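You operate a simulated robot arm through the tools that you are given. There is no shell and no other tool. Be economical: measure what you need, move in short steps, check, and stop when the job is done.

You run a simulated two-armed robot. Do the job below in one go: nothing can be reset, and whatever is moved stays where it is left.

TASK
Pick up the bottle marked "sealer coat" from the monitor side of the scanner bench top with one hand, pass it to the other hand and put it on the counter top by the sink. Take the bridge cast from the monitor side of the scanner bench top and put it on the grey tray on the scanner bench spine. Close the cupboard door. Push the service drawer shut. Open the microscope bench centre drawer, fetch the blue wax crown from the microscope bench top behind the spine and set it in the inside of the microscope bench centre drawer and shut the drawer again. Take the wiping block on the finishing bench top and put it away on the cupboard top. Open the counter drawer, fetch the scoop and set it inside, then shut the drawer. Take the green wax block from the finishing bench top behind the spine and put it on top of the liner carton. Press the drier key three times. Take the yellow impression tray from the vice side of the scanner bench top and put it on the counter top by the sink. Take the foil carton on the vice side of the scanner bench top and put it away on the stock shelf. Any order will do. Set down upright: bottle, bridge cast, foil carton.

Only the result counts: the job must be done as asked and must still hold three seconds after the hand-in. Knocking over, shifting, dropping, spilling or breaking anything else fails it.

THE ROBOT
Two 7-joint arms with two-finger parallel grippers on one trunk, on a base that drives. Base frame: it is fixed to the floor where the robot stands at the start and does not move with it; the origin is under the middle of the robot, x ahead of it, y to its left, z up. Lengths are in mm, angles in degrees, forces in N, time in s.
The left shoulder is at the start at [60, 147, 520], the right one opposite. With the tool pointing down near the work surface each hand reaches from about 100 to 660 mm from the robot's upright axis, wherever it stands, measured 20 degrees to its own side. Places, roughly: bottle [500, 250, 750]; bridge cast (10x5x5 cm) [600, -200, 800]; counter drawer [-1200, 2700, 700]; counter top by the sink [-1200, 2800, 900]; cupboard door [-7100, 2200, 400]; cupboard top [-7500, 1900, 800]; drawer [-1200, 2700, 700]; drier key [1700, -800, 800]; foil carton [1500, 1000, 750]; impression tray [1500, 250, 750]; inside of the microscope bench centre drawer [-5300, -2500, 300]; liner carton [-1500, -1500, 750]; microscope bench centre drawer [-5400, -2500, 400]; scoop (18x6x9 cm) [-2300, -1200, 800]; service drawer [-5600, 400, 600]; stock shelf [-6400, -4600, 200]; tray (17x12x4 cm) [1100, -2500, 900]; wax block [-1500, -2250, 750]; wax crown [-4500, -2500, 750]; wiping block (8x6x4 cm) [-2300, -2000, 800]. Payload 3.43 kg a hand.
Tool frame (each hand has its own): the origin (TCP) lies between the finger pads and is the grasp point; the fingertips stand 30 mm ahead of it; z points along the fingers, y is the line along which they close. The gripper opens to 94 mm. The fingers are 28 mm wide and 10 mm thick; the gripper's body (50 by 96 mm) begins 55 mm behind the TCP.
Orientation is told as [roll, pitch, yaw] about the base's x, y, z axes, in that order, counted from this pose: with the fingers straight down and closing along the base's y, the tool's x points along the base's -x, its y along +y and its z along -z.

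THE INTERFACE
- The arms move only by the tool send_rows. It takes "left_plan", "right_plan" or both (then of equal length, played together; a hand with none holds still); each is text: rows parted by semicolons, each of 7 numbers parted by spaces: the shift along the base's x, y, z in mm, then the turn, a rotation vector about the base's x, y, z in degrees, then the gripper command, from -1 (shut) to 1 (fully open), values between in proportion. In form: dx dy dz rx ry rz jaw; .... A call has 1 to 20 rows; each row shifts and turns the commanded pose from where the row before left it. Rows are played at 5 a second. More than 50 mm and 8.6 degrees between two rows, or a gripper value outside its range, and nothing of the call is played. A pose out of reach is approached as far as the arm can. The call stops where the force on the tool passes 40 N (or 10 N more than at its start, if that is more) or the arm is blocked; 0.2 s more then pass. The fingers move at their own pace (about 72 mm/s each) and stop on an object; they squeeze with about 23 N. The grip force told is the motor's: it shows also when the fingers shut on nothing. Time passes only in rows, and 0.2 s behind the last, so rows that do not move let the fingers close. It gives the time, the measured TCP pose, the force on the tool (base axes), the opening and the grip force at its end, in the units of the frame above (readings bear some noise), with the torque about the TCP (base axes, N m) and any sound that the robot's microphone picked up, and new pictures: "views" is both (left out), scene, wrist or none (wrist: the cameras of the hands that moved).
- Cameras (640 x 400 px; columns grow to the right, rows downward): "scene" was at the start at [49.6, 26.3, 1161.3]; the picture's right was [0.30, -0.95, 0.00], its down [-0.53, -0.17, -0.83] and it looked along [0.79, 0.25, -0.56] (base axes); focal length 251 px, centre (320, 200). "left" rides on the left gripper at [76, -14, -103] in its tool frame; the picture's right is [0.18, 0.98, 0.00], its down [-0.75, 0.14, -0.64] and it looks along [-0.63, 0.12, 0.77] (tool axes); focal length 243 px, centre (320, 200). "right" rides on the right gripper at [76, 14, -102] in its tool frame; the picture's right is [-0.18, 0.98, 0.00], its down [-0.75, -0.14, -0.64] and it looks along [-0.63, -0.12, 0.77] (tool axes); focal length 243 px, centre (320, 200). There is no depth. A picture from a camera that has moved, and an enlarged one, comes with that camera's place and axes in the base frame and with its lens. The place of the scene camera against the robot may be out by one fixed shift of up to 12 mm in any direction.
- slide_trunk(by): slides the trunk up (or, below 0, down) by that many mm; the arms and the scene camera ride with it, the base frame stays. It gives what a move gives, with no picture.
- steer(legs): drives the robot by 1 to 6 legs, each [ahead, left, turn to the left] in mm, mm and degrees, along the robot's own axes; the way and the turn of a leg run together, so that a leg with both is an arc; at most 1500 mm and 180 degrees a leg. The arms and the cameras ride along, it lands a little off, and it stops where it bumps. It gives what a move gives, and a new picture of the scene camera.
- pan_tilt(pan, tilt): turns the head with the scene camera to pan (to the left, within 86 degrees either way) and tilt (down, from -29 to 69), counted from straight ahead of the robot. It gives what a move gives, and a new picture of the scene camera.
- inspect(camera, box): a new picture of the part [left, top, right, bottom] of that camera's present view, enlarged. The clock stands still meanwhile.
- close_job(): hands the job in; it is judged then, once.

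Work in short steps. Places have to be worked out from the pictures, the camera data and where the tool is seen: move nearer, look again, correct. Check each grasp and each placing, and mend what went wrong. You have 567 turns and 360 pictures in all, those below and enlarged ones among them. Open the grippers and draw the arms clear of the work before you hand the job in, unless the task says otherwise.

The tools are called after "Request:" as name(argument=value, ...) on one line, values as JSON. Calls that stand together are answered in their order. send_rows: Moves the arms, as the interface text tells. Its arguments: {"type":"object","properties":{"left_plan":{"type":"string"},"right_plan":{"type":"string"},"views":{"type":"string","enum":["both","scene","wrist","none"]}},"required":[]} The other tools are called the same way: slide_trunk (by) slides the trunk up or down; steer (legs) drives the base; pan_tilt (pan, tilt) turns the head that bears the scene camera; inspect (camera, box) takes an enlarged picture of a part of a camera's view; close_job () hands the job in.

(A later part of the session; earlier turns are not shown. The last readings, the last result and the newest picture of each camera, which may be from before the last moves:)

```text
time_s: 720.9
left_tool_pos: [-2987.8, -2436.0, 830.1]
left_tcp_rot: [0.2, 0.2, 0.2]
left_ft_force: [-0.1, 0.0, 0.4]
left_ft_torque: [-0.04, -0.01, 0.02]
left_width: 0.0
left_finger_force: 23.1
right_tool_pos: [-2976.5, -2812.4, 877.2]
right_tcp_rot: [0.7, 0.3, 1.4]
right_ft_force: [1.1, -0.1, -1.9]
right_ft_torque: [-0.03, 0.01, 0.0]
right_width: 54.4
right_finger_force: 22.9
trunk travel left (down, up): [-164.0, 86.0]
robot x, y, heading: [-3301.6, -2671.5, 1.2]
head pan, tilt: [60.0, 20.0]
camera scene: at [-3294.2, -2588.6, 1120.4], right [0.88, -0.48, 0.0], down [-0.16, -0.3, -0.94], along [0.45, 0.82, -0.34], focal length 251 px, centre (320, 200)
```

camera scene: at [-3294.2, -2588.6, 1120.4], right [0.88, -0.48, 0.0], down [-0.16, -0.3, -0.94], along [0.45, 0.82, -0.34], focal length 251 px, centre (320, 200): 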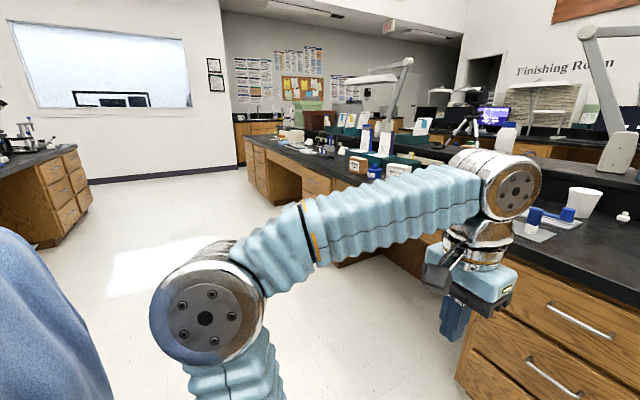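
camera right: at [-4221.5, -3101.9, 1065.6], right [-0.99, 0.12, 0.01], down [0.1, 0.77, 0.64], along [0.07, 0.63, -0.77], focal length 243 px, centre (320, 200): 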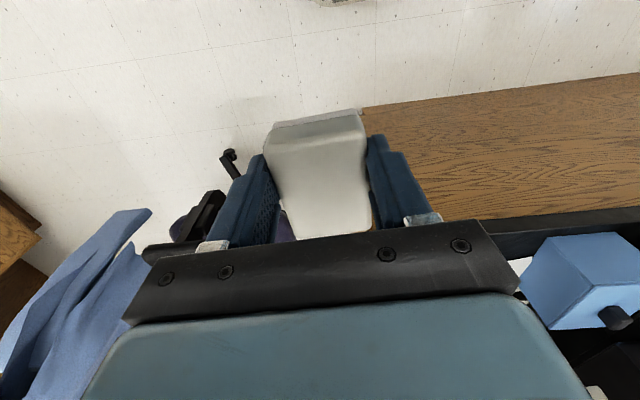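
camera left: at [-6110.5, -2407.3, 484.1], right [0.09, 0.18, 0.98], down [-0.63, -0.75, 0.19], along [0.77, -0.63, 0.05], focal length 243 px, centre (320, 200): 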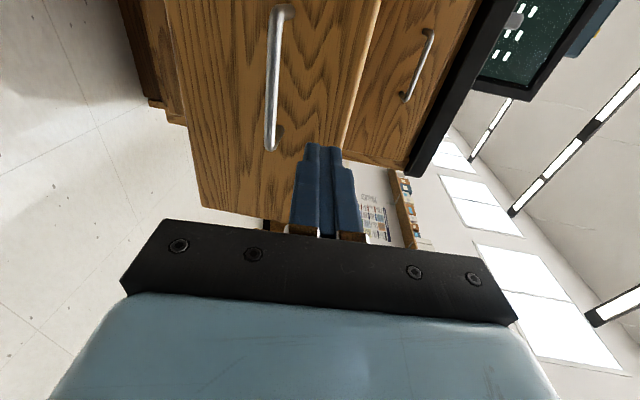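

The base bumped the blue-jacket chair. I move away toward the finishing bench side and then go north.

Request:
steer(legs=[[10, -40, 0], [330, 0, -1.2]])

Request:
pan_tilt(pan=86, tilt=30)

```text
time_s: 723.6
left_tool_pos: [-2636.4, -2474.4, 829.8]
left_tcp_rot: [0.3, 0.2, -0.8]
left_ft_force: [0.8, 0.7, 0.4]
left_ft_torque: [-0.03, 0.0, 0.02]
left_width: 0.0
left_finger_force: 23.2
right_tool_pos: [-2629.4, -2852.4, 876.9]
right_tcp_rot: [0.7, 0.3, 0.4]
right_ft_force: [-0.8, -0.3, -0.9]
right_ft_torque: [0.01, -0.01, 0.0]
right_width: 54.1
right_finger_force: 23.2
trunk travel left (down, up): [-164.0, 86.0]
robot x, y, heading: [-2955.7, -2704.7, 0.4]
head pan, tilt: [60.0, 20.0]
camera scene: at [-2943.5, -2623.6, 1120.4], right [0.87, -0.49, 0.0], down [-0.17, -0.3, -0.94], along [0.46, 0.82, -0.34], focal length 251 px, centre (320, 200)
```

scene: 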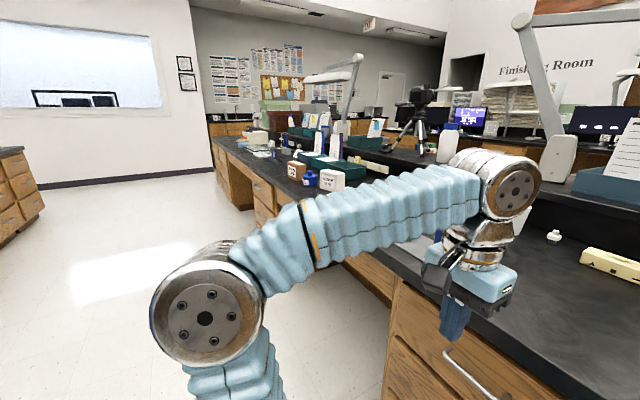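

```text
time_s: 724.5
left_tool_pos: [-2635.3, -2475.7, 830.4]
left_tcp_rot: [0.3, 0.3, -0.7]
left_ft_force: [0.2, -0.7, -0.2]
left_ft_torque: [0.05, 0.0, -0.01]
left_width: 0.1
left_finger_force: 23.3
right_tool_pos: [-2628.9, -2851.7, 876.7]
right_tcp_rot: [0.7, 0.3, 0.5]
right_ft_force: [-0.1, 0.5, -1.5]
right_ft_torque: [-0.02, 0.03, -0.01]
right_width: 54.3
right_finger_force: 23.2
trunk travel left (down, up): [-164.0, 86.0]
robot x, y, heading: [-2954.1, -2703.1, 0.4]
head pan, tilt: [85.9, 30.0]
camera scene: at [-2983.6, -2614.3, 1104.4], right [1.0, -0.06, 0.0], down [-0.03, -0.5, -0.87], along [0.06, 0.86, -0.5], focal length 251 px, centre (320, 200)
```

scene: 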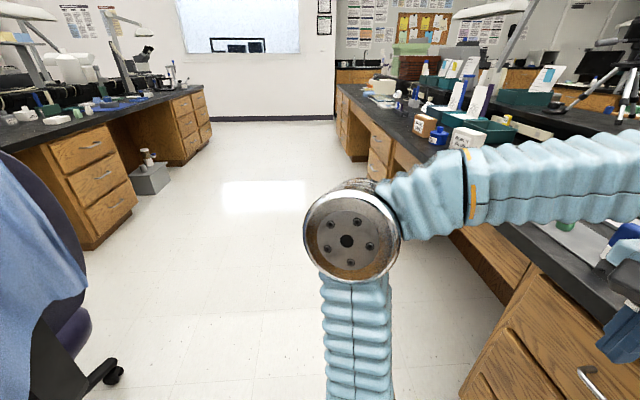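

The chair seems where it was. I go north along the finishing-bench side.

Request:
steer(legs=[[0, 1450, 0], [0, 1450, 0], [0, 1300, 0]])

Request:
steer(legs=[[0, 0, 175]])

Request:
pan_tilt(pan=10, tilt=15)

```text
time_s: 745.0
left_tool_pos: [-2616.8, 1801.7, 830.3]
left_tcp_rot: [0.2, 0.2, -0.5]
left_ft_force: [0.2, -0.2, 0.3]
left_ft_torque: [0.01, 0.0, -0.05]
left_width: 0.0
left_finger_force: 23.0
right_tool_pos: [-2608.6, 1424.8, 876.0]
right_tcp_rot: [0.7, 0.3, 0.6]
right_ft_force: [0.4, 0.2, -0.8]
right_ft_torque: [0.03, -0.01, -0.05]
right_width: 54.4
right_finger_force: 23.3
trunk travel left (down, up): [-164.0, 86.0]
robot x, y, heading: [-2935.0, 1570.7, 0.7]
head pan, tilt: [85.9, 30.0]
camera scene: at [-2964.2, 1661.0, 1104.3], right [1.0, -0.06, 0.0], down [-0.03, -0.5, -0.87], along [0.05, 0.86, -0.5], focal length 251 px, centre (320, 200)
```

scene: 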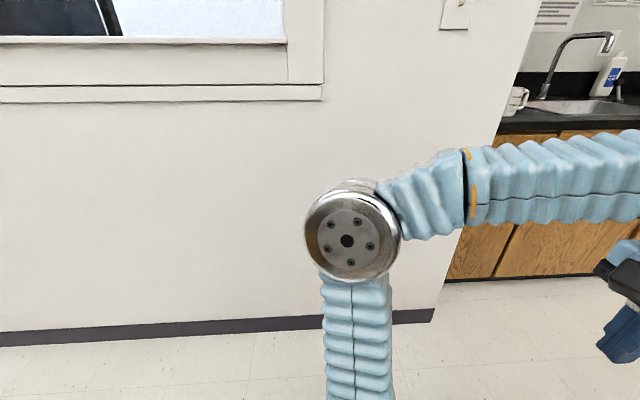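

```text
time_s: 752.5
left_tool_pos: [-3272.0, 1370.1, 831.4]
left_tcp_rot: [0.2, 0.2, 174.4]
left_ft_force: [0.1, -0.8, 0.4]
left_ft_torque: [-0.02, -0.02, 0.03]
left_width: 0.0
left_finger_force: 22.8
right_tool_pos: [-3245.4, 1747.4, 876.6]
right_tcp_rot: [0.6, 0.3, 175.5]
right_ft_force: [0.0, -0.3, -1.3]
right_ft_torque: [-0.01, -0.03, 0.0]
right_width: 54.3
right_finger_force: 23.6
trunk travel left (down, up): [-164.0, 86.0]
robot x, y, heading: [-2931.9, 1575.3, 175.2]
head pan, tilt: [85.9, 30.0]
camera scene: at [-2923.3, 1479.3, 1104.3], right [-0.99, 0.15, 0.0], down [0.07, 0.49, -0.87], along [-0.13, -0.86, -0.5], focal length 251 px, centre (320, 200)
```

scene: 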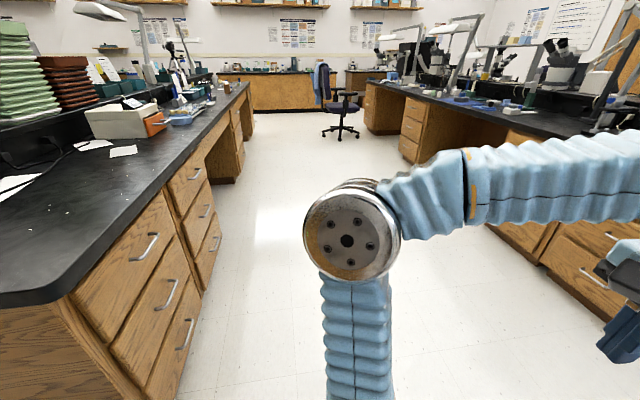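

```text
time_s: 754.0
left_tool_pos: [-3271.8, 1372.1, 829.9]
left_tcp_rot: [0.2, 0.2, 174.4]
left_ft_force: [0.3, 0.3, 0.2]
left_ft_torque: [0.03, 0.01, 0.02]
left_width: 0.0
left_finger_force: 22.8
right_tool_pos: [-3245.4, 1746.5, 876.3]
right_tcp_rot: [0.7, 0.3, 175.5]
right_ft_force: [0.3, -1.4, -1.0]
right_ft_torque: [-0.02, 0.04, -0.01]
right_width: 54.4
right_finger_force: 23.1
trunk travel left (down, up): [-164.0, 86.0]
robot x, y, heading: [-2932.8, 1570.5, 175.3]
head pan, tilt: [10.0, 15.0]
camera scene: at [-3002.9, 1559.7, 1128.5], right [-0.1, 1.0, 0.0], down [0.26, 0.03, -0.97], along [-0.96, -0.09, -0.26], focal length 251 px, centre (320, 200)
```

scene: 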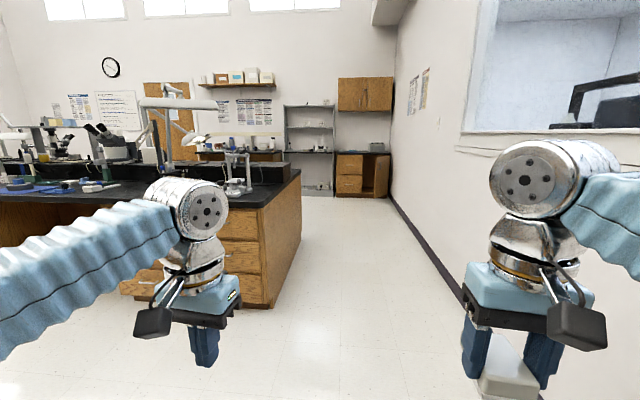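

Ahead: the low cupboard with its door open at the far end (under a wall cabinet). First I drive west past the bench's north end to reach the service drawer.

Request:
steer(legs=[[0, -60, 4.7], [1500, 0, 0], [1500, 0, 0], [250, 0, 0]])

Request:
pan_tilt(pan=80, tilt=25)

```text
time_s: 770.6
left_tool_pos: [-6514.2, 1297.8, 830.5]
left_tcp_rot: [0.2, 0.1, -178.4]
left_ft_force: [-0.1, 0.2, 0.5]
left_ft_torque: [-0.03, 0.01, -0.01]
left_width: 0.1
left_finger_force: 23.2
right_tool_pos: [-6535.3, 1672.7, 877.7]
right_tcp_rot: [0.6, 0.2, -177.3]
right_ft_force: [-0.1, -0.2, -1.2]
right_ft_torque: [0.02, -0.02, 0.01]
right_width: 54.3
right_finger_force: 22.9
trunk travel left (down, up): [-164.0, 86.0]
robot x, y, heading: [-6202.2, 1535.9, -177.4]
head pan, tilt: [10.0, 15.0]
camera scene: at [-6269.7, 1518.4, 1128.5], right [-0.22, 0.98, 0.0], down [0.25, 0.06, -0.97], along [-0.94, -0.21, -0.26], focal length 251 px, centre (320, 200)
```

scene: 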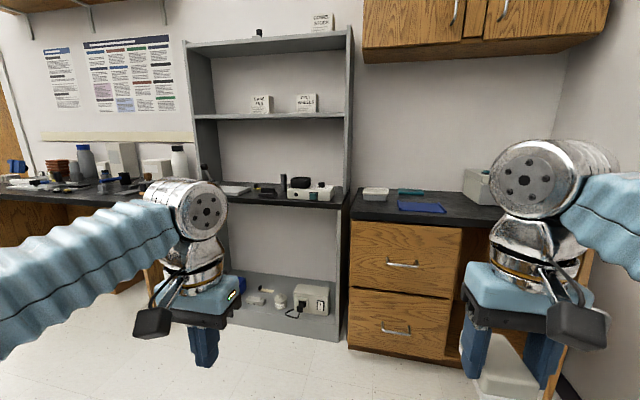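

```text
time_s: 772.0
left_tool_pos: [-6513.7, 1297.2, 830.3]
left_tcp_rot: [0.2, 0.3, -178.4]
left_ft_force: [0.7, -0.2, 0.1]
left_ft_torque: [0.02, 0.0, 0.0]
left_width: 0.0
left_finger_force: 22.5
right_tool_pos: [-6533.6, 1672.7, 876.7]
right_tcp_rot: [0.7, 0.3, -177.3]
right_ft_force: [-0.6, 0.5, -0.8]
right_ft_torque: [0.02, 0.01, 0.01]
right_width: 54.4
right_finger_force: 22.8
trunk travel left (down, up): [-164.0, 86.0]
robot x, y, heading: [-6205.9, 1539.5, -177.1]
head pan, tilt: [80.0, 25.0]
camera scene: at [-6190.5, 1447.6, 1112.3], right [-0.99, 0.13, 0.0], down [0.05, 0.42, -0.91], along [-0.12, -0.9, -0.42], focal length 251 px, centre (320, 200)
```

scene: 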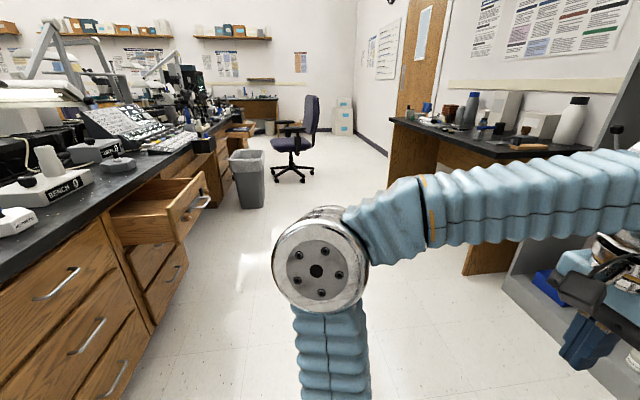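

The service drawer (open, upper left) is at about y≈700; the cupboard is close on my right. I do the cupboard first: look at it.

Request:
steer(legs=[[150, 150, -2.8]])

Request:
pan_tilt(pan=-20, tilt=25)

```text
time_s: 773.7
left_tool_pos: [-6679.9, 1164.6, 831.7]
left_tcp_rot: [0.2, 0.2, 178.4]
left_ft_force: [-0.1, -0.2, 0.8]
left_ft_torque: [0.01, 0.0, 0.01]
left_width: 0.0
left_finger_force: 23.1
right_tool_pos: [-6680.4, 1542.3, 876.7]
right_tcp_rot: [0.7, 0.3, 179.6]
right_ft_force: [0.1, 0.1, -0.2]
right_ft_torque: [0.0, -0.02, 0.02]
right_width: 54.3
right_finger_force: 23.2
trunk travel left (down, up): [-164.0, 86.0]
robot x, y, heading: [-6354.3, 1388.8, 179.6]
head pan, tilt: [80.0, 25.0]
camera scene: at [-6349.0, 1297.6, 1112.3], right [-0.98, 0.18, 0.0], down [0.08, 0.42, -0.91], along [-0.16, -0.89, -0.42], focal length 251 px, centre (320, 200)
```

scene: 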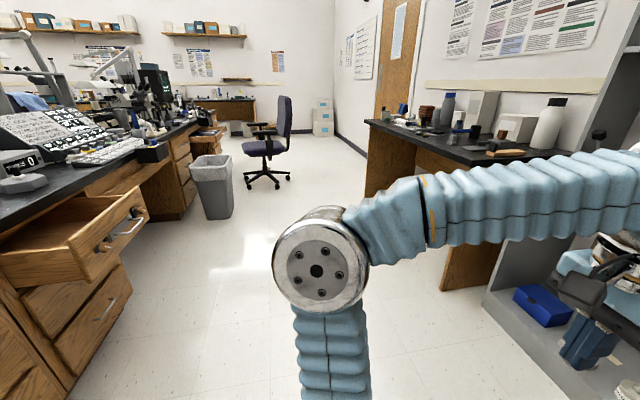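

```text
time_s: 775.4
left_tool_pos: [-6680.0, 1165.1, 830.2]
left_tcp_rot: [0.2, 0.2, 178.4]
left_ft_force: [-0.1, 0.9, 0.3]
left_ft_torque: [-0.01, -0.01, -0.01]
left_width: 0.0
left_finger_force: 22.8
right_tool_pos: [-6679.5, 1541.1, 876.8]
right_tcp_rot: [0.7, 0.2, 179.6]
right_ft_force: [0.4, 0.4, -1.0]
right_ft_torque: [0.01, -0.02, 0.01]
right_width: 54.3
right_finger_force: 22.9
trunk travel left (down, up): [-164.0, 86.0]
robot x, y, heading: [-6359.9, 1385.1, 179.6]
head pan, tilt: [-20.0, 25.0]
camera scene: at [-6418.8, 1420.2, 1112.3], right [0.35, 0.94, 0.0], down [0.4, -0.15, -0.91], along [-0.85, 0.32, -0.42], focal length 251 px, centre (320, 200)
```

scene: 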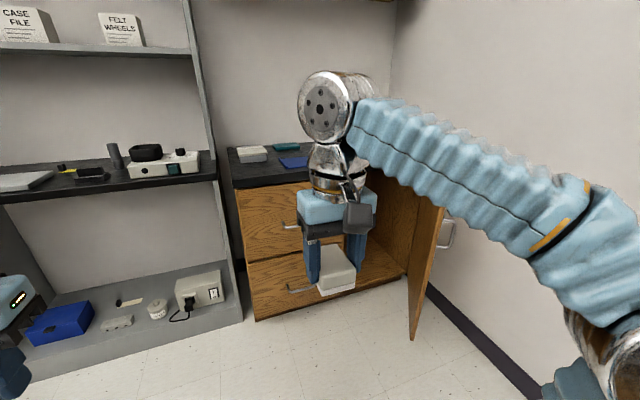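

The cupboard: two drawers left, an opening at right with its door swung out ≈90° (free edge near (-6985,2069)). First I set the wiping block on its top; I drive nearer.

Request:
send_rows(left_plan="40 0 0 0 0 0 -1; 40 0 0 0 0 0 -1", views="none")

Request:
steer(legs=[[400, -80, 0]])

Request:
pan_tilt(pan=0, tilt=32)

```text
time_s: 776.0
left_tool_pos: [-6597.4, 1162.6, 830.4]
left_tcp_rot: [0.2, 0.2, 178.3]
left_ft_force: [-0.2, 0.0, 0.1]
left_ft_torque: [0.0, -0.04, 0.03]
left_width: 0.0
left_finger_force: 23.0
right_tool_pos: [-6679.8, 1541.0, 877.0]
right_tcp_rot: [0.7, 0.4, 179.5]
right_ft_force: [-0.7, -0.3, -2.4]
right_ft_torque: [0.02, -0.02, -0.04]
right_width: 54.2
right_finger_force: 22.9
trunk travel left (down, up): [-164.0, 86.0]
robot x, y, heading: [-6358.7, 1389.6, 179.3]
head pan, tilt: [-20.0, 25.0]
```

```text
time_s: 778.5
left_tool_pos: [-6997.9, 1254.2, 830.4]
left_tcp_rot: [0.2, 0.2, 177.6]
left_ft_force: [-0.5, 0.5, -0.3]
left_ft_torque: [0.01, -0.04, -0.02]
left_width: 0.3
left_finger_force: 22.8
right_tool_pos: [-7071.9, 1633.7, 877.5]
right_tcp_rot: [0.7, 0.3, 178.7]
right_ft_force: [-0.2, -0.3, -1.3]
right_ft_torque: [-0.04, -0.01, 0.02]
right_width: 54.5
right_finger_force: 22.9
trunk travel left (down, up): [-164.0, 86.0]
robot x, y, heading: [-6752.9, 1471.4, 178.9]
head pan, tilt: [-20.0, 25.0]
camera scene: at [-6813.0, 1509.3, 1112.3], right [0.36, 0.93, 0.0], down [0.39, -0.15, -0.91], along [-0.84, 0.33, -0.42], focal length 251 px, centre (320, 200)
```

scene: 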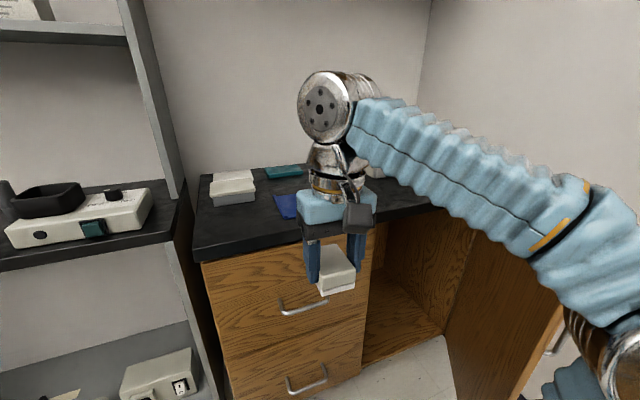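

```text
time_s: 779.4
left_tool_pos: [-6995.3, 1254.2, 830.6]
left_tcp_rot: [0.2, 0.2, 177.5]
left_ft_force: [0.6, 0.2, -0.3]
left_ft_torque: [-0.02, 0.0, -0.02]
left_width: 0.0
left_finger_force: 23.0
right_tool_pos: [-7071.6, 1634.5, 877.3]
right_tcp_rot: [0.6, 0.3, 178.8]
right_ft_force: [-0.1, -0.3, -0.8]
right_ft_torque: [-0.02, -0.02, -0.04]
right_width: 54.6
right_finger_force: 23.3
trunk travel left (down, up): [-164.0, 86.0]
robot x, y, heading: [-6753.6, 1477.0, 178.6]
head pan, tilt: [0.0, 32.0]
camera scene: at [-6816.8, 1477.9, 1101.2], right [0.02, 1.0, 0.0], down [0.53, -0.01, -0.85], along [-0.85, 0.02, -0.53], focal length 251 px, centre (320, 200)
```

scene: 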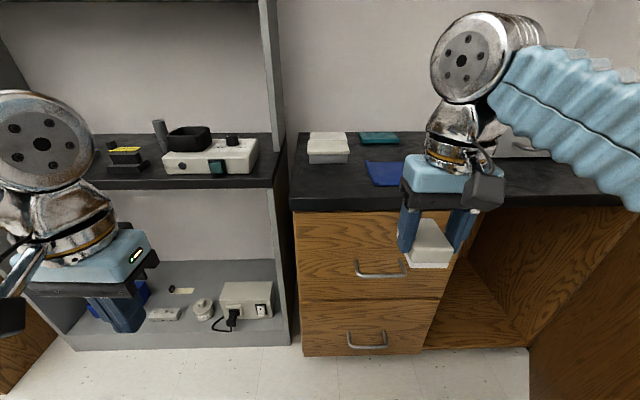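

Free spot on the cupboard top: around (-7365,1520). I shift the robot slightly and bring the block over it.

Request:
steer(legs=[[100, 75, 1.2]])

Request:
send_rows(right_plan="-40 -8 5 0 0 0 -1; -40 -8 5 0 0 0 -1; -40 -8 0 0 0 0 -1; -40 -8 0 0 0 0 -1; -30 -8 0 0 0 0 -1; 0 0 0 0 0 0 -1", views="both")

```text
time_s: 780.6
left_tool_pos: [-7095.1, 1175.7, 830.4]
left_tcp_rot: [0.2, 0.2, 178.6]
left_ft_force: [-0.6, 0.4, 0.3]
left_ft_torque: [0.0, 0.0, -0.02]
left_width: 0.2
left_finger_force: 22.6
right_tool_pos: [-7176.7, 1553.7, 877.4]
right_tcp_rot: [0.6, 0.3, 179.7]
right_ft_force: [0.4, -1.2, -0.4]
right_ft_torque: [-0.03, -0.01, 0.0]
right_width: 54.4
right_finger_force: 22.7
trunk travel left (down, up): [-164.0, 86.0]
robot x, y, heading: [-6853.0, 1402.6, 179.8]
head pan, tilt: [0.0, 32.0]
camera scene: at [-6918.4, 1402.0, 1101.2], right [0.01, 1.0, 0.0], down [0.53, 0.0, -0.85], along [-0.85, 0.0, -0.53], focal length 251 px, centre (320, 200)
```

scene: 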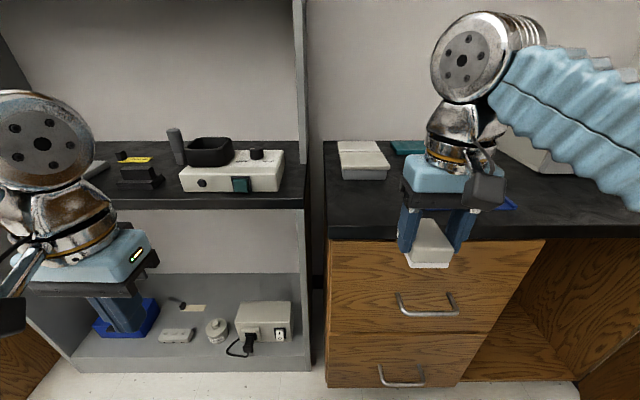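

```text
time_s: 782.0
left_tool_pos: [-7095.6, 1174.8, 831.6]
left_tcp_rot: [0.2, 0.2, 178.5]
left_ft_force: [-0.1, -0.1, 0.2]
left_ft_torque: [0.01, -0.03, 0.03]
left_width: 0.0
left_finger_force: 22.9
right_tool_pos: [-7312.5, 1527.4, 884.0]
right_tcp_rot: [0.8, 1.0, 179.7]
right_ft_force: [0.2, -0.4, -0.4]
right_ft_torque: [0.0, -0.03, 0.02]
right_width: 54.3
right_finger_force: 23.0
right hand out of reach, approached as far as the arm can: row 4, 5
trunk travel left (down, up): [-164.0, 86.0]
robot x, y, heading: [-6852.2, 1400.7, 179.8]
head pan, tilt: [0.0, 32.0]
camera scene: at [-6918.5, 1402.0, 1101.2], right [0.01, 1.0, 0.0], down [0.53, 0.0, -0.85], along [-0.85, 0.0, -0.53], focal length 251 px, centre (320, 200)
camera right: at [-7238.3, 1513.7, 987.9], right [-0.19, -0.98, 0.01], down [-0.76, 0.15, 0.63], along [-0.62, 0.11, -0.78], focal length 243 px, centre (320, 200)
```

scene: 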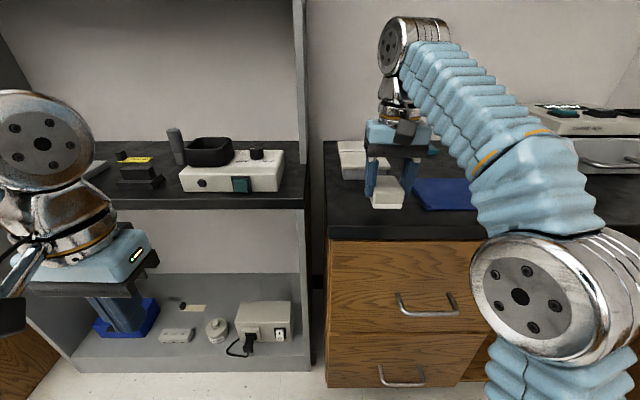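
right: 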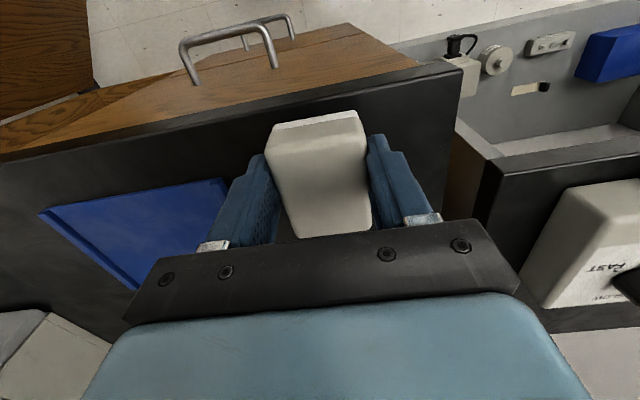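

The counter front edge is at x≈-7293, so I need ≈40 mm more. I lower a bit (for reach) and go further in, then set down.

Request:
send_rows(right_plan="-10 -2 -12 0 -0.7 0 -1; -15 -2 -12 0 0 0 -1; -15 0 -6 0 0 0 -1; 0 0 -6 0 0 0 -1; 0 0 -4 0 0 0 -1", views="wrist")

```text
time_s: 783.2
left_tool_pos: [-7094.0, 1174.6, 830.6]
left_tcp_rot: [0.2, 0.0, 178.6]
left_ft_force: [-0.4, 0.1, 0.2]
left_ft_torque: [-0.02, 0.02, 0.0]
left_width: 0.1
left_finger_force: 23.2
right_tool_pos: [-7351.2, 1525.0, 847.0]
right_tcp_rot: [0.8, 0.7, 179.7]
right_ft_force: [0.5, 1.4, 11.3]
right_ft_torque: [0.35, 0.62, -0.02]
right_width: 54.9
right_finger_force: 23.3
trunk travel left (down, up): [-164.0, 86.0]
robot x, y, heading: [-6852.5, 1400.6, 179.8]
head pan, tilt: [0.0, 32.0]
camera right: at [-7277.2, 1509.9, 949.9], right [-0.19, -0.98, 0.01], down [-0.76, 0.15, 0.63], along [-0.62, 0.11, -0.78], focal length 243 px, centre (320, 200)
```

right: 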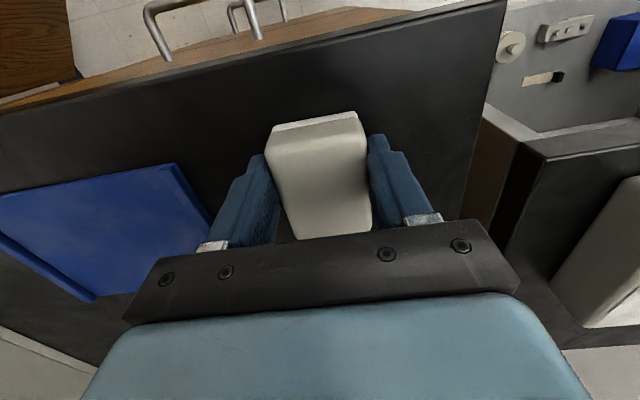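

Contact at z≈847. One more millimetre, then release and rise.

Request:
send_rows(right_plan="0 0 -1 0 0 0 -1; 0 0 0 0 0 0 0.4; 0 0 0 0 0 0 1; 0 0 0 0 0 0 1; 0 0 0 0 0 0 1; 0 0 15 0 0 0 1; 5 0 20 0 0 0 1; 15 0 15 0 0 0 1; 30 0 0 0 0 0 1", views="wrist")

```text
time_s: 785.2
left_tool_pos: [-7095.2, 1174.9, 829.9]
left_tcp_rot: [0.2, 0.2, 178.6]
left_ft_force: [-0.2, -0.7, -0.4]
left_ft_torque: [-0.04, -0.04, 0.0]
left_width: 0.0
left_finger_force: 23.0
right_tool_pos: [-7315.4, 1523.7, 868.8]
right_tcp_rot: [0.6, 1.2, 179.7]
right_ft_force: [-0.4, -1.2, 0.1]
right_ft_torque: [0.02, -0.05, 0.01]
right_width: 94.2
right_finger_force: 0.0
right hand out of reach, approached as far as the arm can: row 7, 8
trunk travel left (down, up): [-164.0, 86.0]
robot x, y, heading: [-6857.0, 1401.5, 179.6]
head pan, tilt: [0.0, 32.0]
camera right: at [-7242.1, 1509.3, 973.4], right [-0.19, -0.98, 0.01], down [-0.76, 0.15, 0.63], along [-0.62, 0.11, -0.78], focal length 243 px, centre (320, 200)
```

right: 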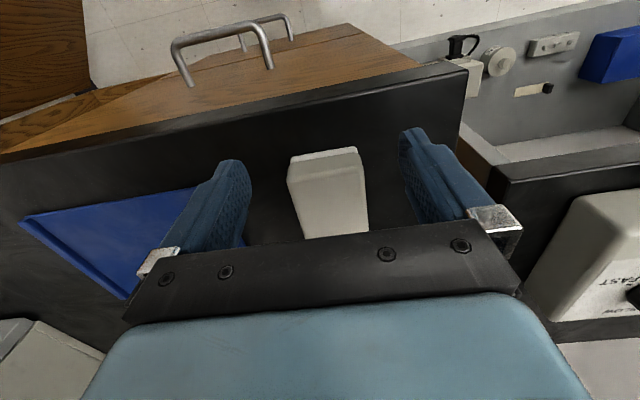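

The wiping block is on the cupboard top. Next the door: I withdraw, and position the robot so the right hand can hook behind the door's free edge from above.

Request:
send_rows(right_plan="45 0 5 0 0 0 1; 45 0 5 0 -0.6 0 1; 45 0 5 0 -0.6 0 0; 45 0 0 0 0 0 -1; 30 0 0 0 0 0 -1", views="none")

Request:
steer(legs=[[-260, 0, 0], [0, -340, 0]])

Request:
pan_tilt(pan=-15, tilt=35)

```text
time_s: 786.4
left_tool_pos: [-7094.6, 1175.9, 830.9]
left_tcp_rot: [0.2, 0.2, 178.5]
left_ft_force: [-0.2, -0.2, -0.3]
left_ft_torque: [0.02, -0.01, -0.01]
left_width: 0.2
left_finger_force: 23.1
right_tool_pos: [-7104.6, 1520.7, 885.3]
right_tcp_rot: [0.6, 2.2, 179.6]
right_ft_force: [-0.9, -0.4, 0.1]
right_ft_torque: [0.02, -0.01, 0.01]
right_width: 0.2
right_finger_force: 15.6
trunk travel left (down, up): [-164.0, 86.0]
robot x, y, heading: [-6854.0, 1400.8, 179.7]
head pan, tilt: [0.0, 32.0]
```

```text
time_s: 790.1
left_tool_pos: [-6830.6, 1505.0, 831.5]
left_tcp_rot: [0.3, 0.1, 178.3]
left_ft_force: [-0.8, 0.2, 0.8]
left_ft_torque: [0.02, -0.02, -0.01]
left_width: 0.0
left_finger_force: 22.6
right_tool_pos: [-6837.7, 1850.2, 885.5]
right_tcp_rot: [0.7, 2.3, 179.4]
right_ft_force: [-1.4, 0.1, -1.0]
right_ft_torque: [0.02, 0.0, 0.0]
right_width: 0.2
right_finger_force: 22.8
trunk travel left (down, up): [-164.0, 86.0]
robot x, y, heading: [-6590.3, 1728.0, 179.6]
head pan, tilt: [0.0, 32.0]
camera scene: at [-6653.0, 1730.4, 1101.2], right [0.01, 1.0, 0.0], down [0.53, -0.01, -0.85], along [-0.85, 0.01, -0.53], focal length 251 px, centre (320, 200)
```

scene: 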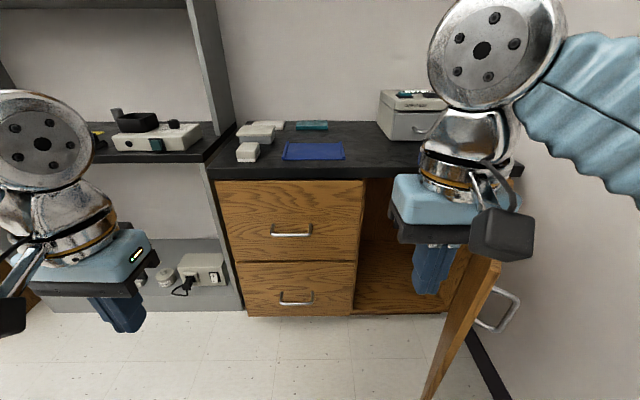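

```text
time_s: 790.9
left_tool_pos: [-6830.7, 1503.8, 831.5]
left_tcp_rot: [0.2, 0.2, 178.2]
left_ft_force: [-0.5, 0.3, -0.5]
left_ft_torque: [0.02, -0.01, -0.04]
left_width: 0.0
left_finger_force: 23.3
right_tool_pos: [-6838.6, 1850.5, 885.1]
right_tcp_rot: [0.6, 2.3, 179.5]
right_ft_force: [0.1, -0.2, -0.3]
right_ft_torque: [0.04, 0.02, 0.02]
right_width: 0.0
right_finger_force: 23.1
trunk travel left (down, up): [-164.0, 86.0]
robot x, y, heading: [-6587.7, 1729.2, 179.2]
head pan, tilt: [-15.0, 35.0]
camera scene: at [-6648.3, 1753.2, 1096.5], right [0.27, 0.96, 0.0], down [0.55, -0.15, -0.82], along [-0.79, 0.22, -0.57], focal length 251 px, centre (320, 200)
```

scene: 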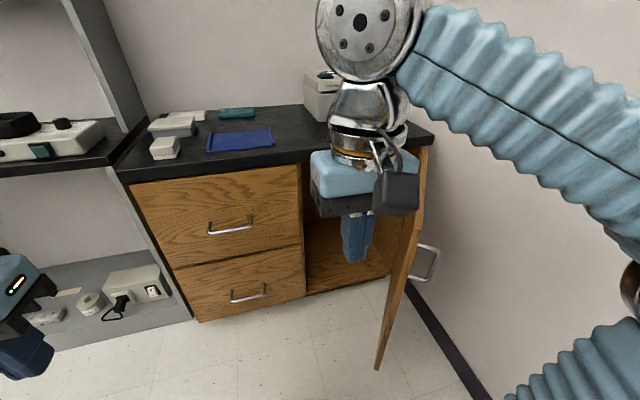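

I enlarge the door to get its geometry.

Request:
inspect(camera="scene", box=[290, 110, 490, 390])

```text
1.43 times, centred on (390, 250) of scene
camera zoom: at [-6648.3, 1753.2, 1096.5], right [0.27, 0.96, 0.0], down [0.55, -0.15, -0.82], along [-0.79, 0.22, -0.57], focal length 359 px, centre (220, 129)
```

zoom: 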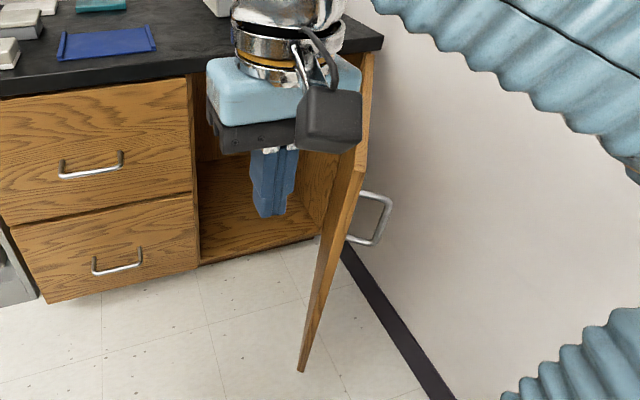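

The door is ajar about 54° (hinge ≈(-7305,2300), free edge ≈(-6985,2068), top z≈746). I bring the right fist over to its outer (wall) side and lower it behind the free edge.

Request:
send_rows(right_plan="-20 45 0 0 -0.5 0 -1; -22 45 0 0 -0.5 0 -1; -25 42 0 0 -0.5 0 -1; -25 42 0 0 -0.5 0 -1; -25 45 -5 0 0 0 -1; -25 45 -10 0 0 0 -1; -5 25 -10 0 0 0 -1", views="scene")

```text
refused: row 5 steps farther than a row can; nothing moved
```

Shorter rows.

Request:
send_rows(right_plan="-18 42 0 0 -0.5 0 -1; -20 42 0 0 -0.5 0 -1; -22 42 0 0 -0.5 0 -1; -22 42 0 0 -0.5 0 -1; -22 42 -5 0 0 0 -1; -22 42 -5 0 0 0 -1; -15 38 -10 0 0 0 -1", views="scene")

```text
time_s: 792.5
left_tool_pos: [-6830.9, 1507.9, 830.8]
left_tcp_rot: [0.5, 0.1, 178.3]
left_ft_force: [-0.2, 2.0, 1.0]
left_ft_torque: [-0.15, 0.01, 0.0]
left_width: 0.1
left_finger_force: 23.0
right_tool_pos: [-6977.4, 2132.5, 867.6]
right_tcp_rot: [0.9, 4.0, 179.9]
right_ft_force: [0.9, 4.5, -3.4]
right_ft_torque: [-0.35, -0.01, -0.01]
right_width: 0.2
right_finger_force: 22.8
right hand out of reach, approached as far as the arm can: row 7
trunk travel left (down, up): [-164.0, 86.0]
robot x, y, heading: [-6585.3, 1729.6, 179.4]
head pan, tilt: [-15.0, 35.0]
camera scene: at [-6649.0, 1757.1, 1096.3], right [0.27, 0.96, 0.0], down [0.55, -0.16, -0.82], along [-0.79, 0.22, -0.57], focal length 251 px, centre (320, 200)
```

scene: 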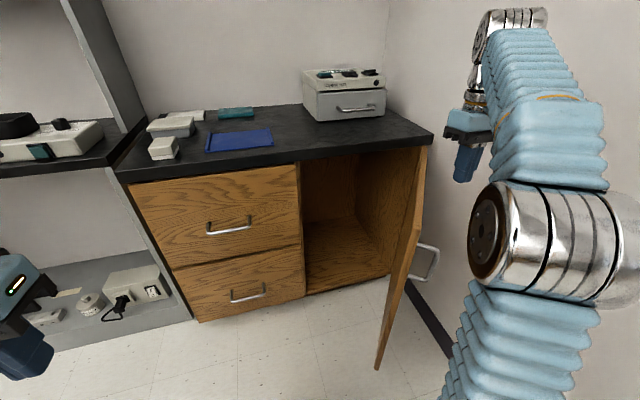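

Now I lower the fist behind the door.

Request:
send_rows(right_plan="0 0 -25 0 1 0 -1; 0 0 -25 0 1 0 -1; 0 0 -25 0 1 0 -1; 0 0 -25 0 1 0 -1; 0 0 -20 0 0 0 -1; 0 0 -12 0 0 0 -1", views="scene")

```text
time_s: 793.9
left_tool_pos: [-6829.1, 1505.3, 830.8]
left_tcp_rot: [0.1, 0.4, 178.3]
left_ft_force: [-0.1, 0.5, 0.9]
left_ft_torque: [0.0, 0.01, -0.01]
left_width: 0.0
left_finger_force: 22.7
right_tool_pos: [-6976.5, 2130.5, 736.9]
right_tcp_rot: [0.7, 0.2, 179.5]
right_ft_force: [0.2, -0.3, 0.3]
right_ft_torque: [-0.01, 0.01, -0.03]
right_width: 0.0
right_finger_force: 23.2
trunk travel left (down, up): [-164.0, 86.0]
robot x, y, heading: [-6587.6, 1731.2, 179.4]
head pan, tilt: [-15.0, 35.0]
camera scene: at [-6648.3, 1753.2, 1096.5], right [0.27, 0.96, 0.0], down [0.55, -0.15, -0.82], along [-0.79, 0.22, -0.57], focal length 251 px, centre (320, 200)
```

scene: 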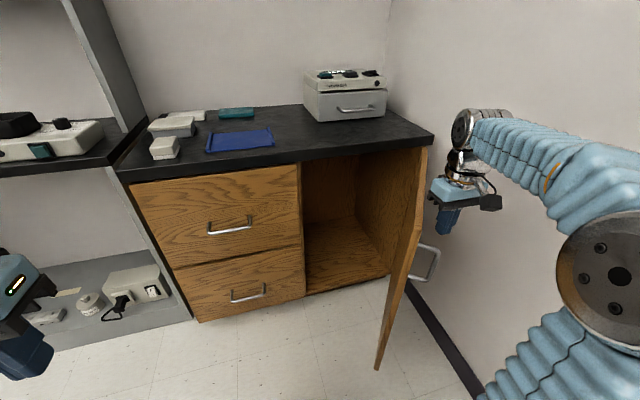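

The fist is just outside the free edge. I sweep it along the closing arc.

Request:
send_rows(right_plan="-22 -22 0 0 0 0 -1; -23 -23 0 0 0 0 -1; -23 -15 0 0 0 0 -1; -23 -15 0 0 0 0 -1; -18 -14 0 0 0 0 -1; -19 -14 0 0 0 0 -1; -17 -13 0 0 0 0 -1; -17 -12 0 0 0 0 -1", views="scene")

```text
time_s: 795.6
left_tool_pos: [-6830.7, 1504.7, 830.5]
left_tcp_rot: [0.2, 0.1, 178.3]
left_ft_force: [0.2, 1.1, 0.3]
left_ft_torque: [-0.04, 0.01, 0.01]
left_width: 0.1
left_finger_force: 22.7
right_tool_pos: [-7138.9, 2003.3, 736.0]
right_tcp_rot: [0.7, 0.2, 179.4]
right_ft_force: [0.9, 0.6, 0.0]
right_ft_torque: [0.0, 0.04, -0.01]
right_width: 0.2
right_finger_force: 23.1
trunk travel left (down, up): [-164.0, 86.0]
robot x, y, heading: [-6592.7, 1728.1, 179.5]
head pan, tilt: [-15.0, 35.0]
camera scene: at [-6648.1, 1753.3, 1096.5], right [0.27, 0.96, 0.0], down [0.55, -0.15, -0.82], along [-0.79, 0.22, -0.57], focal length 251 px, centre (320, 200)
```

scene: 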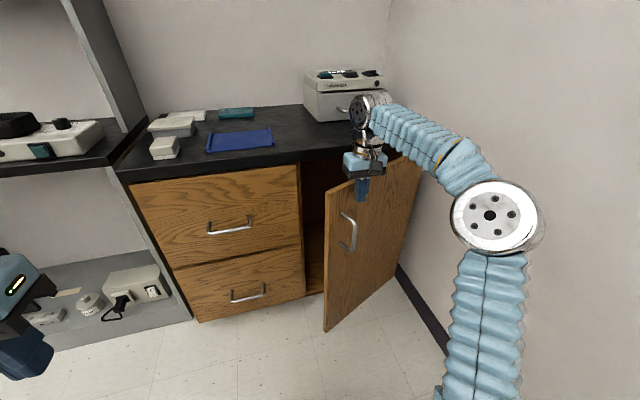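

The door follows. I continue to nearly closed.

Request:
send_rows(right_plan="-16 -8 0 0 0 0 -1; -16 -8 0 0 0 0 -1; -14 -6 0 0 0 0 -1; -14 -6 0 0 0 0 -1; -14 -5 0 0 0 0 -1; -14 -4 0 0 0 0 -1; -12 -4 0 0 0 0 -1; -8 0 0 0 0 0 -1", views="scene")

```text
time_s: 797.5
left_tool_pos: [-6829.9, 1505.3, 831.0]
left_tcp_rot: [0.1, 0.1, 178.3]
left_ft_force: [0.0, -0.1, 0.4]
left_ft_torque: [0.0, -0.02, 0.0]
left_width: 0.1
left_finger_force: 22.3
right_tool_pos: [-7219.5, 1967.5, 736.1]
right_tcp_rot: [0.6, 0.2, 179.5]
right_ft_force: [0.5, -0.2, -1.3]
right_ft_torque: [-0.02, 0.0, 0.0]
right_width: 0.3
right_finger_force: 23.1
right hand out of reach, approached as far as the arm can: row 6, 7, 8
trunk travel left (down, up): [-164.0, 86.0]
robot x, y, heading: [-6592.1, 1731.0, 179.3]
head pan, tilt: [-15.0, 35.0]
camera scene: at [-6648.3, 1753.2, 1096.5], right [0.27, 0.96, 0.0], down [0.55, -0.15, -0.82], along [-0.79, 0.22, -0.57], focal length 251 px, centre (320, 200)
```

scene: 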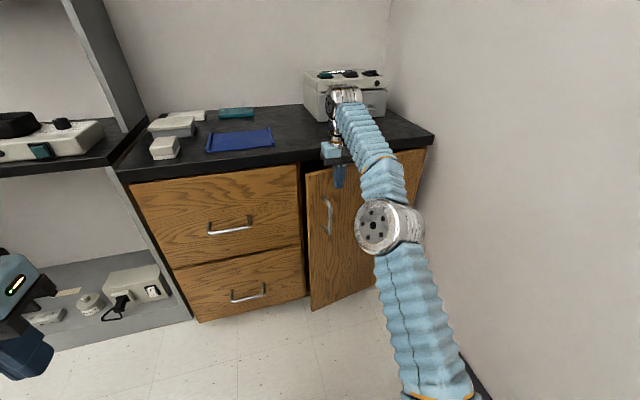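

About 10–15° remain. I draw back, tilt the hand forward so the counter edge isn't in the way, and push the door home with the fingertips.

Request:
send_rows(right_plan="30 0 0 0 0 0 -1; 35 0 0 0 0 0 -1; 35 0 0 0 0 0 -1; 10 0 -4 0 7.8 0 -1; 10 0 -4 0 7.8 0 -1; 5 0 -4 0 7.8 0 -1; 0 0 -4 0 7.8 0 -1; 0 0 -4 0 7.8 0 -1; 0 0 -4 0 7.8 0 -1; 0 0 -4 0 7.8 0 -1; 0 0 -4 0 7.8 0 -1; 0 0 -4 0 7.8 0 -1", views="scene")

```text
time_s: 800.0
left_tool_pos: [-6830.0, 1504.9, 831.5]
left_tcp_rot: [0.3, 0.3, 178.3]
left_ft_force: [0.6, 0.3, 1.0]
left_ft_torque: [0.0, -0.01, 0.01]
left_width: 0.0
left_finger_force: 23.4
right_tool_pos: [-7091.8, 1975.3, 701.4]
right_tcp_rot: [-0.1, -63.8, 178.9]
right_ft_force: [-0.1, 0.4, 0.3]
right_ft_torque: [-0.01, -0.02, 0.0]
right_width: 0.0
right_finger_force: 22.4
right hand out of reach, approached as far as the arm can: row 11, 12
trunk travel left (down, up): [-164.0, 86.0]
robot x, y, heading: [-6591.9, 1730.9, 179.5]
head pan, tilt: [-15.0, 35.0]
camera scene: at [-6648.2, 1753.2, 1096.5], right [0.27, 0.96, 0.0], down [0.55, -0.15, -0.82], along [-0.79, 0.22, -0.57], focal length 251 px, centre (320, 200)
```

scene: 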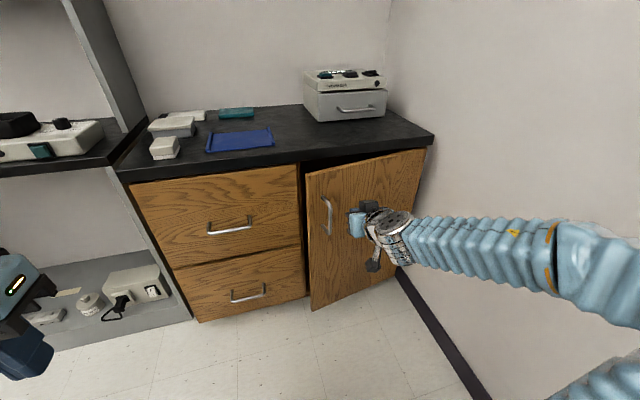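

The fist is in front of the door, right of its handle. I drive forward to push it shut.

Request:
steer(legs=[[110, 0, 0], [100, 0, 0]])

```text
time_s: 801.9
left_tool_pos: [-7008.7, 1507.6, 830.3]
left_tcp_rot: [0.2, 0.1, 178.2]
left_ft_force: [0.0, 0.4, 0.3]
left_ft_torque: [0.0, -0.03, -0.01]
left_width: 0.0
left_finger_force: 23.0
right_tool_pos: [-7264.8, 1977.0, 701.0]
right_tcp_rot: [-0.3, -63.8, 178.9]
right_ft_force: [27.3, -0.2, 10.8]
right_ft_torque: [0.08, 0.34, 0.05]
right_width: 0.1
right_finger_force: 23.1
trunk travel left (down, up): [-164.0, 86.0]
robot x, y, heading: [-6767.1, 1733.1, 179.5]
head pan, tilt: [-15.0, 35.0]
stopped in leg 2: the force on the tool passed its limit at 153 N (the readings are from after the stop); the commanded pose is now the measured one
camera scene: at [-6824.1, 1755.1, 1096.6], right [0.27, 0.96, 0.0], down [0.55, -0.16, -0.82], along [-0.79, 0.22, -0.57], focal length 251 px, centre (320, 200)
```

scene: 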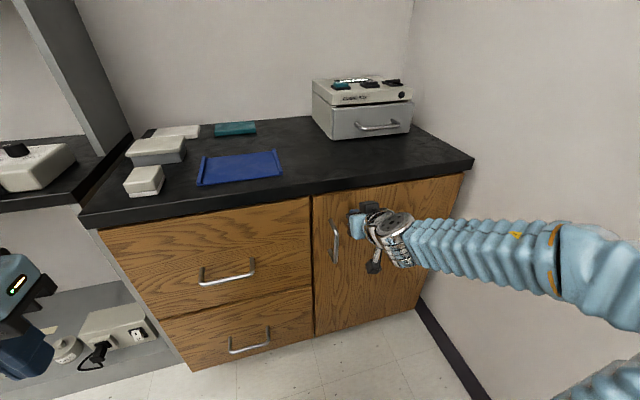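

The door is shut (153 N stop). I back off and check.

Request:
steer(legs=[[-300, 0, 0]])

Request:
inspect(camera="scene", box=[120, 80, 460, 330])

```text
time_s: 804.0
left_tool_pos: [-6705.3, 1502.4, 831.1]
left_tcp_rot: [0.2, 0.2, 177.8]
left_ft_force: [-0.1, -0.2, 0.1]
left_ft_torque: [0.02, 0.05, 0.01]
left_width: 0.0
left_finger_force: 23.2
right_tool_pos: [-6959.2, 1974.5, 700.8]
right_tcp_rot: [-0.1, -63.5, 178.4]
right_ft_force: [0.2, 0.5, 0.5]
right_ft_torque: [-0.03, 0.01, 0.03]
right_width: 0.0
right_finger_force: 22.5
trunk travel left (down, up): [-164.0, 86.0]
robot x, y, heading: [-6456.9, 1723.7, 179.1]
head pan, tilt: [-15.0, 35.0]
camera scene: at [-6520.3, 1750.9, 1096.5], right [0.28, 0.96, 0.0], down [0.55, -0.16, -0.82], along [-0.79, 0.23, -0.57], focal length 251 px, centre (320, 200)
```

scene: 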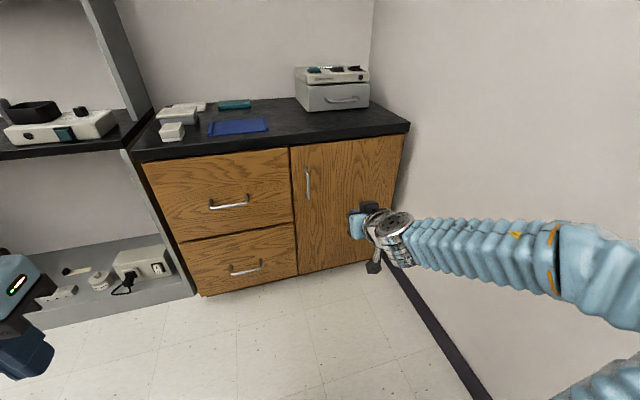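

```text
1.60 times, centred on (290, 205) of scene
camera zoom: at [-6520.3, 1750.9, 1096.5], right [0.28, 0.96, 0.0], down [0.55, -0.16, -0.82], along [-0.79, 0.23, -0.57], focal length 402 px, centre (368, 192)
```

zoom: 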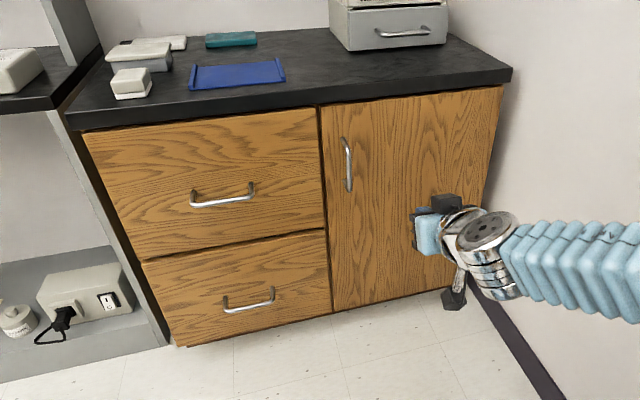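

The door is flush and the block rests on top. Now the service drawer: I turn around to face +x and move south to it.

Request:
steer(legs=[[0, 0, 180], [0, -900, 0]])

Request:
pan_tilt(pan=-20, tilt=30)

```text
time_s: 816.1
left_tool_pos: [-6208.1, 1060.4, 831.0]
left_tcp_rot: [0.2, 0.3, 0.3]
left_ft_force: [-0.8, 0.5, 0.6]
left_ft_torque: [-0.01, -0.01, 0.01]
left_width: 0.1
left_finger_force: 22.9
right_tool_pos: [-5933.6, 600.8, 699.5]
right_tcp_rot: [-0.1, -63.5, 1.0]
right_ft_force: [0.6, 0.3, -0.1]
right_ft_torque: [-0.01, 0.0, 0.0]
right_width: 0.2
right_finger_force: 24.0
trunk travel left (down, up): [-164.0, 86.0]
robot x, y, heading: [-6445.2, 826.6, 1.4]
head pan, tilt: [-15.0, 35.0]
camera scene: at [-6392.4, 805.0, 1096.5], right [-0.23, -0.97, 0.0], down [-0.56, 0.13, -0.82], along [0.8, -0.19, -0.57], focal length 251 px, centre (320, 200)
```

scene: 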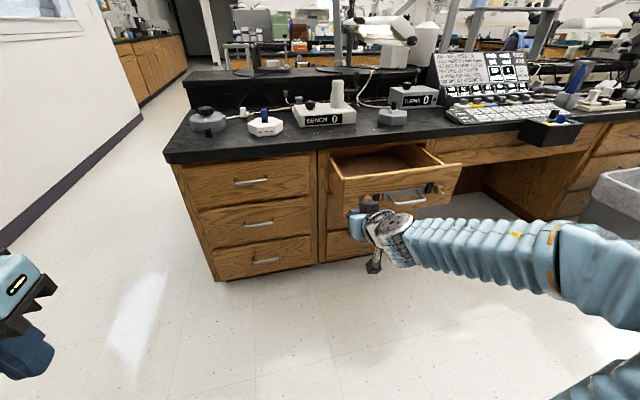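

```text
time_s: 816.8
left_tool_pos: [-6206.5, 1060.4, 829.5]
left_tcp_rot: [0.2, 0.2, 0.2]
left_ft_force: [0.1, -0.2, 0.2]
left_ft_torque: [0.0, -0.02, 0.01]
left_width: 0.1
left_finger_force: 22.9
right_tool_pos: [-5934.2, 602.1, 699.7]
right_tcp_rot: [-0.1, -63.4, 1.0]
right_ft_force: [-0.5, 1.1, 0.0]
right_ft_torque: [-0.06, 0.01, 0.02]
right_width: 0.0
right_finger_force: 22.9
trunk travel left (down, up): [-164.0, 86.0]
robot x, y, heading: [-6442.8, 823.6, 1.6]
head pan, tilt: [-20.0, 30.0]
camera scene: at [-6392.3, 796.8, 1104.3], right [-0.32, -0.95, 0.0], down [-0.47, 0.16, -0.87], along [0.82, -0.28, -0.5], focal length 251 px, centre (320, 200)
```

scene: 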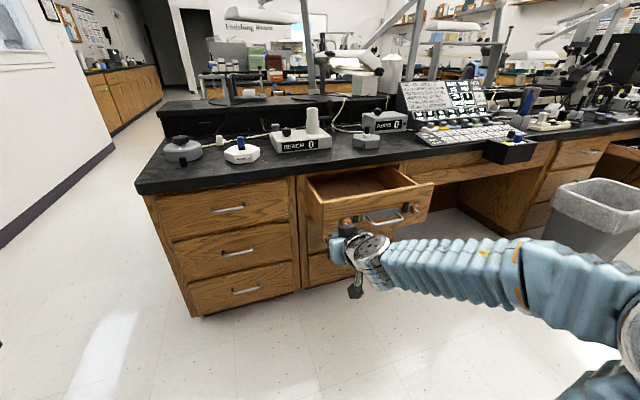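

I enlarge the service drawer's front; it has a bar handle and two knob-like fittings.

Request:
inspect(camera="scene", box=[290, 150, 450, 290])

```text
2.86 times, centred on (370, 220) of scene
camera zoom: at [-6392.3, 796.8, 1104.3], right [-0.32, -0.95, 0.0], down [-0.47, 0.16, -0.87], along [0.82, -0.28, -0.5], focal length 718 px, centre (177, 143)
```

zoom: 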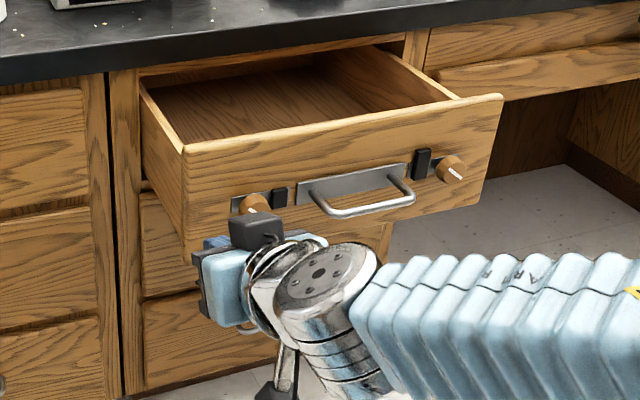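

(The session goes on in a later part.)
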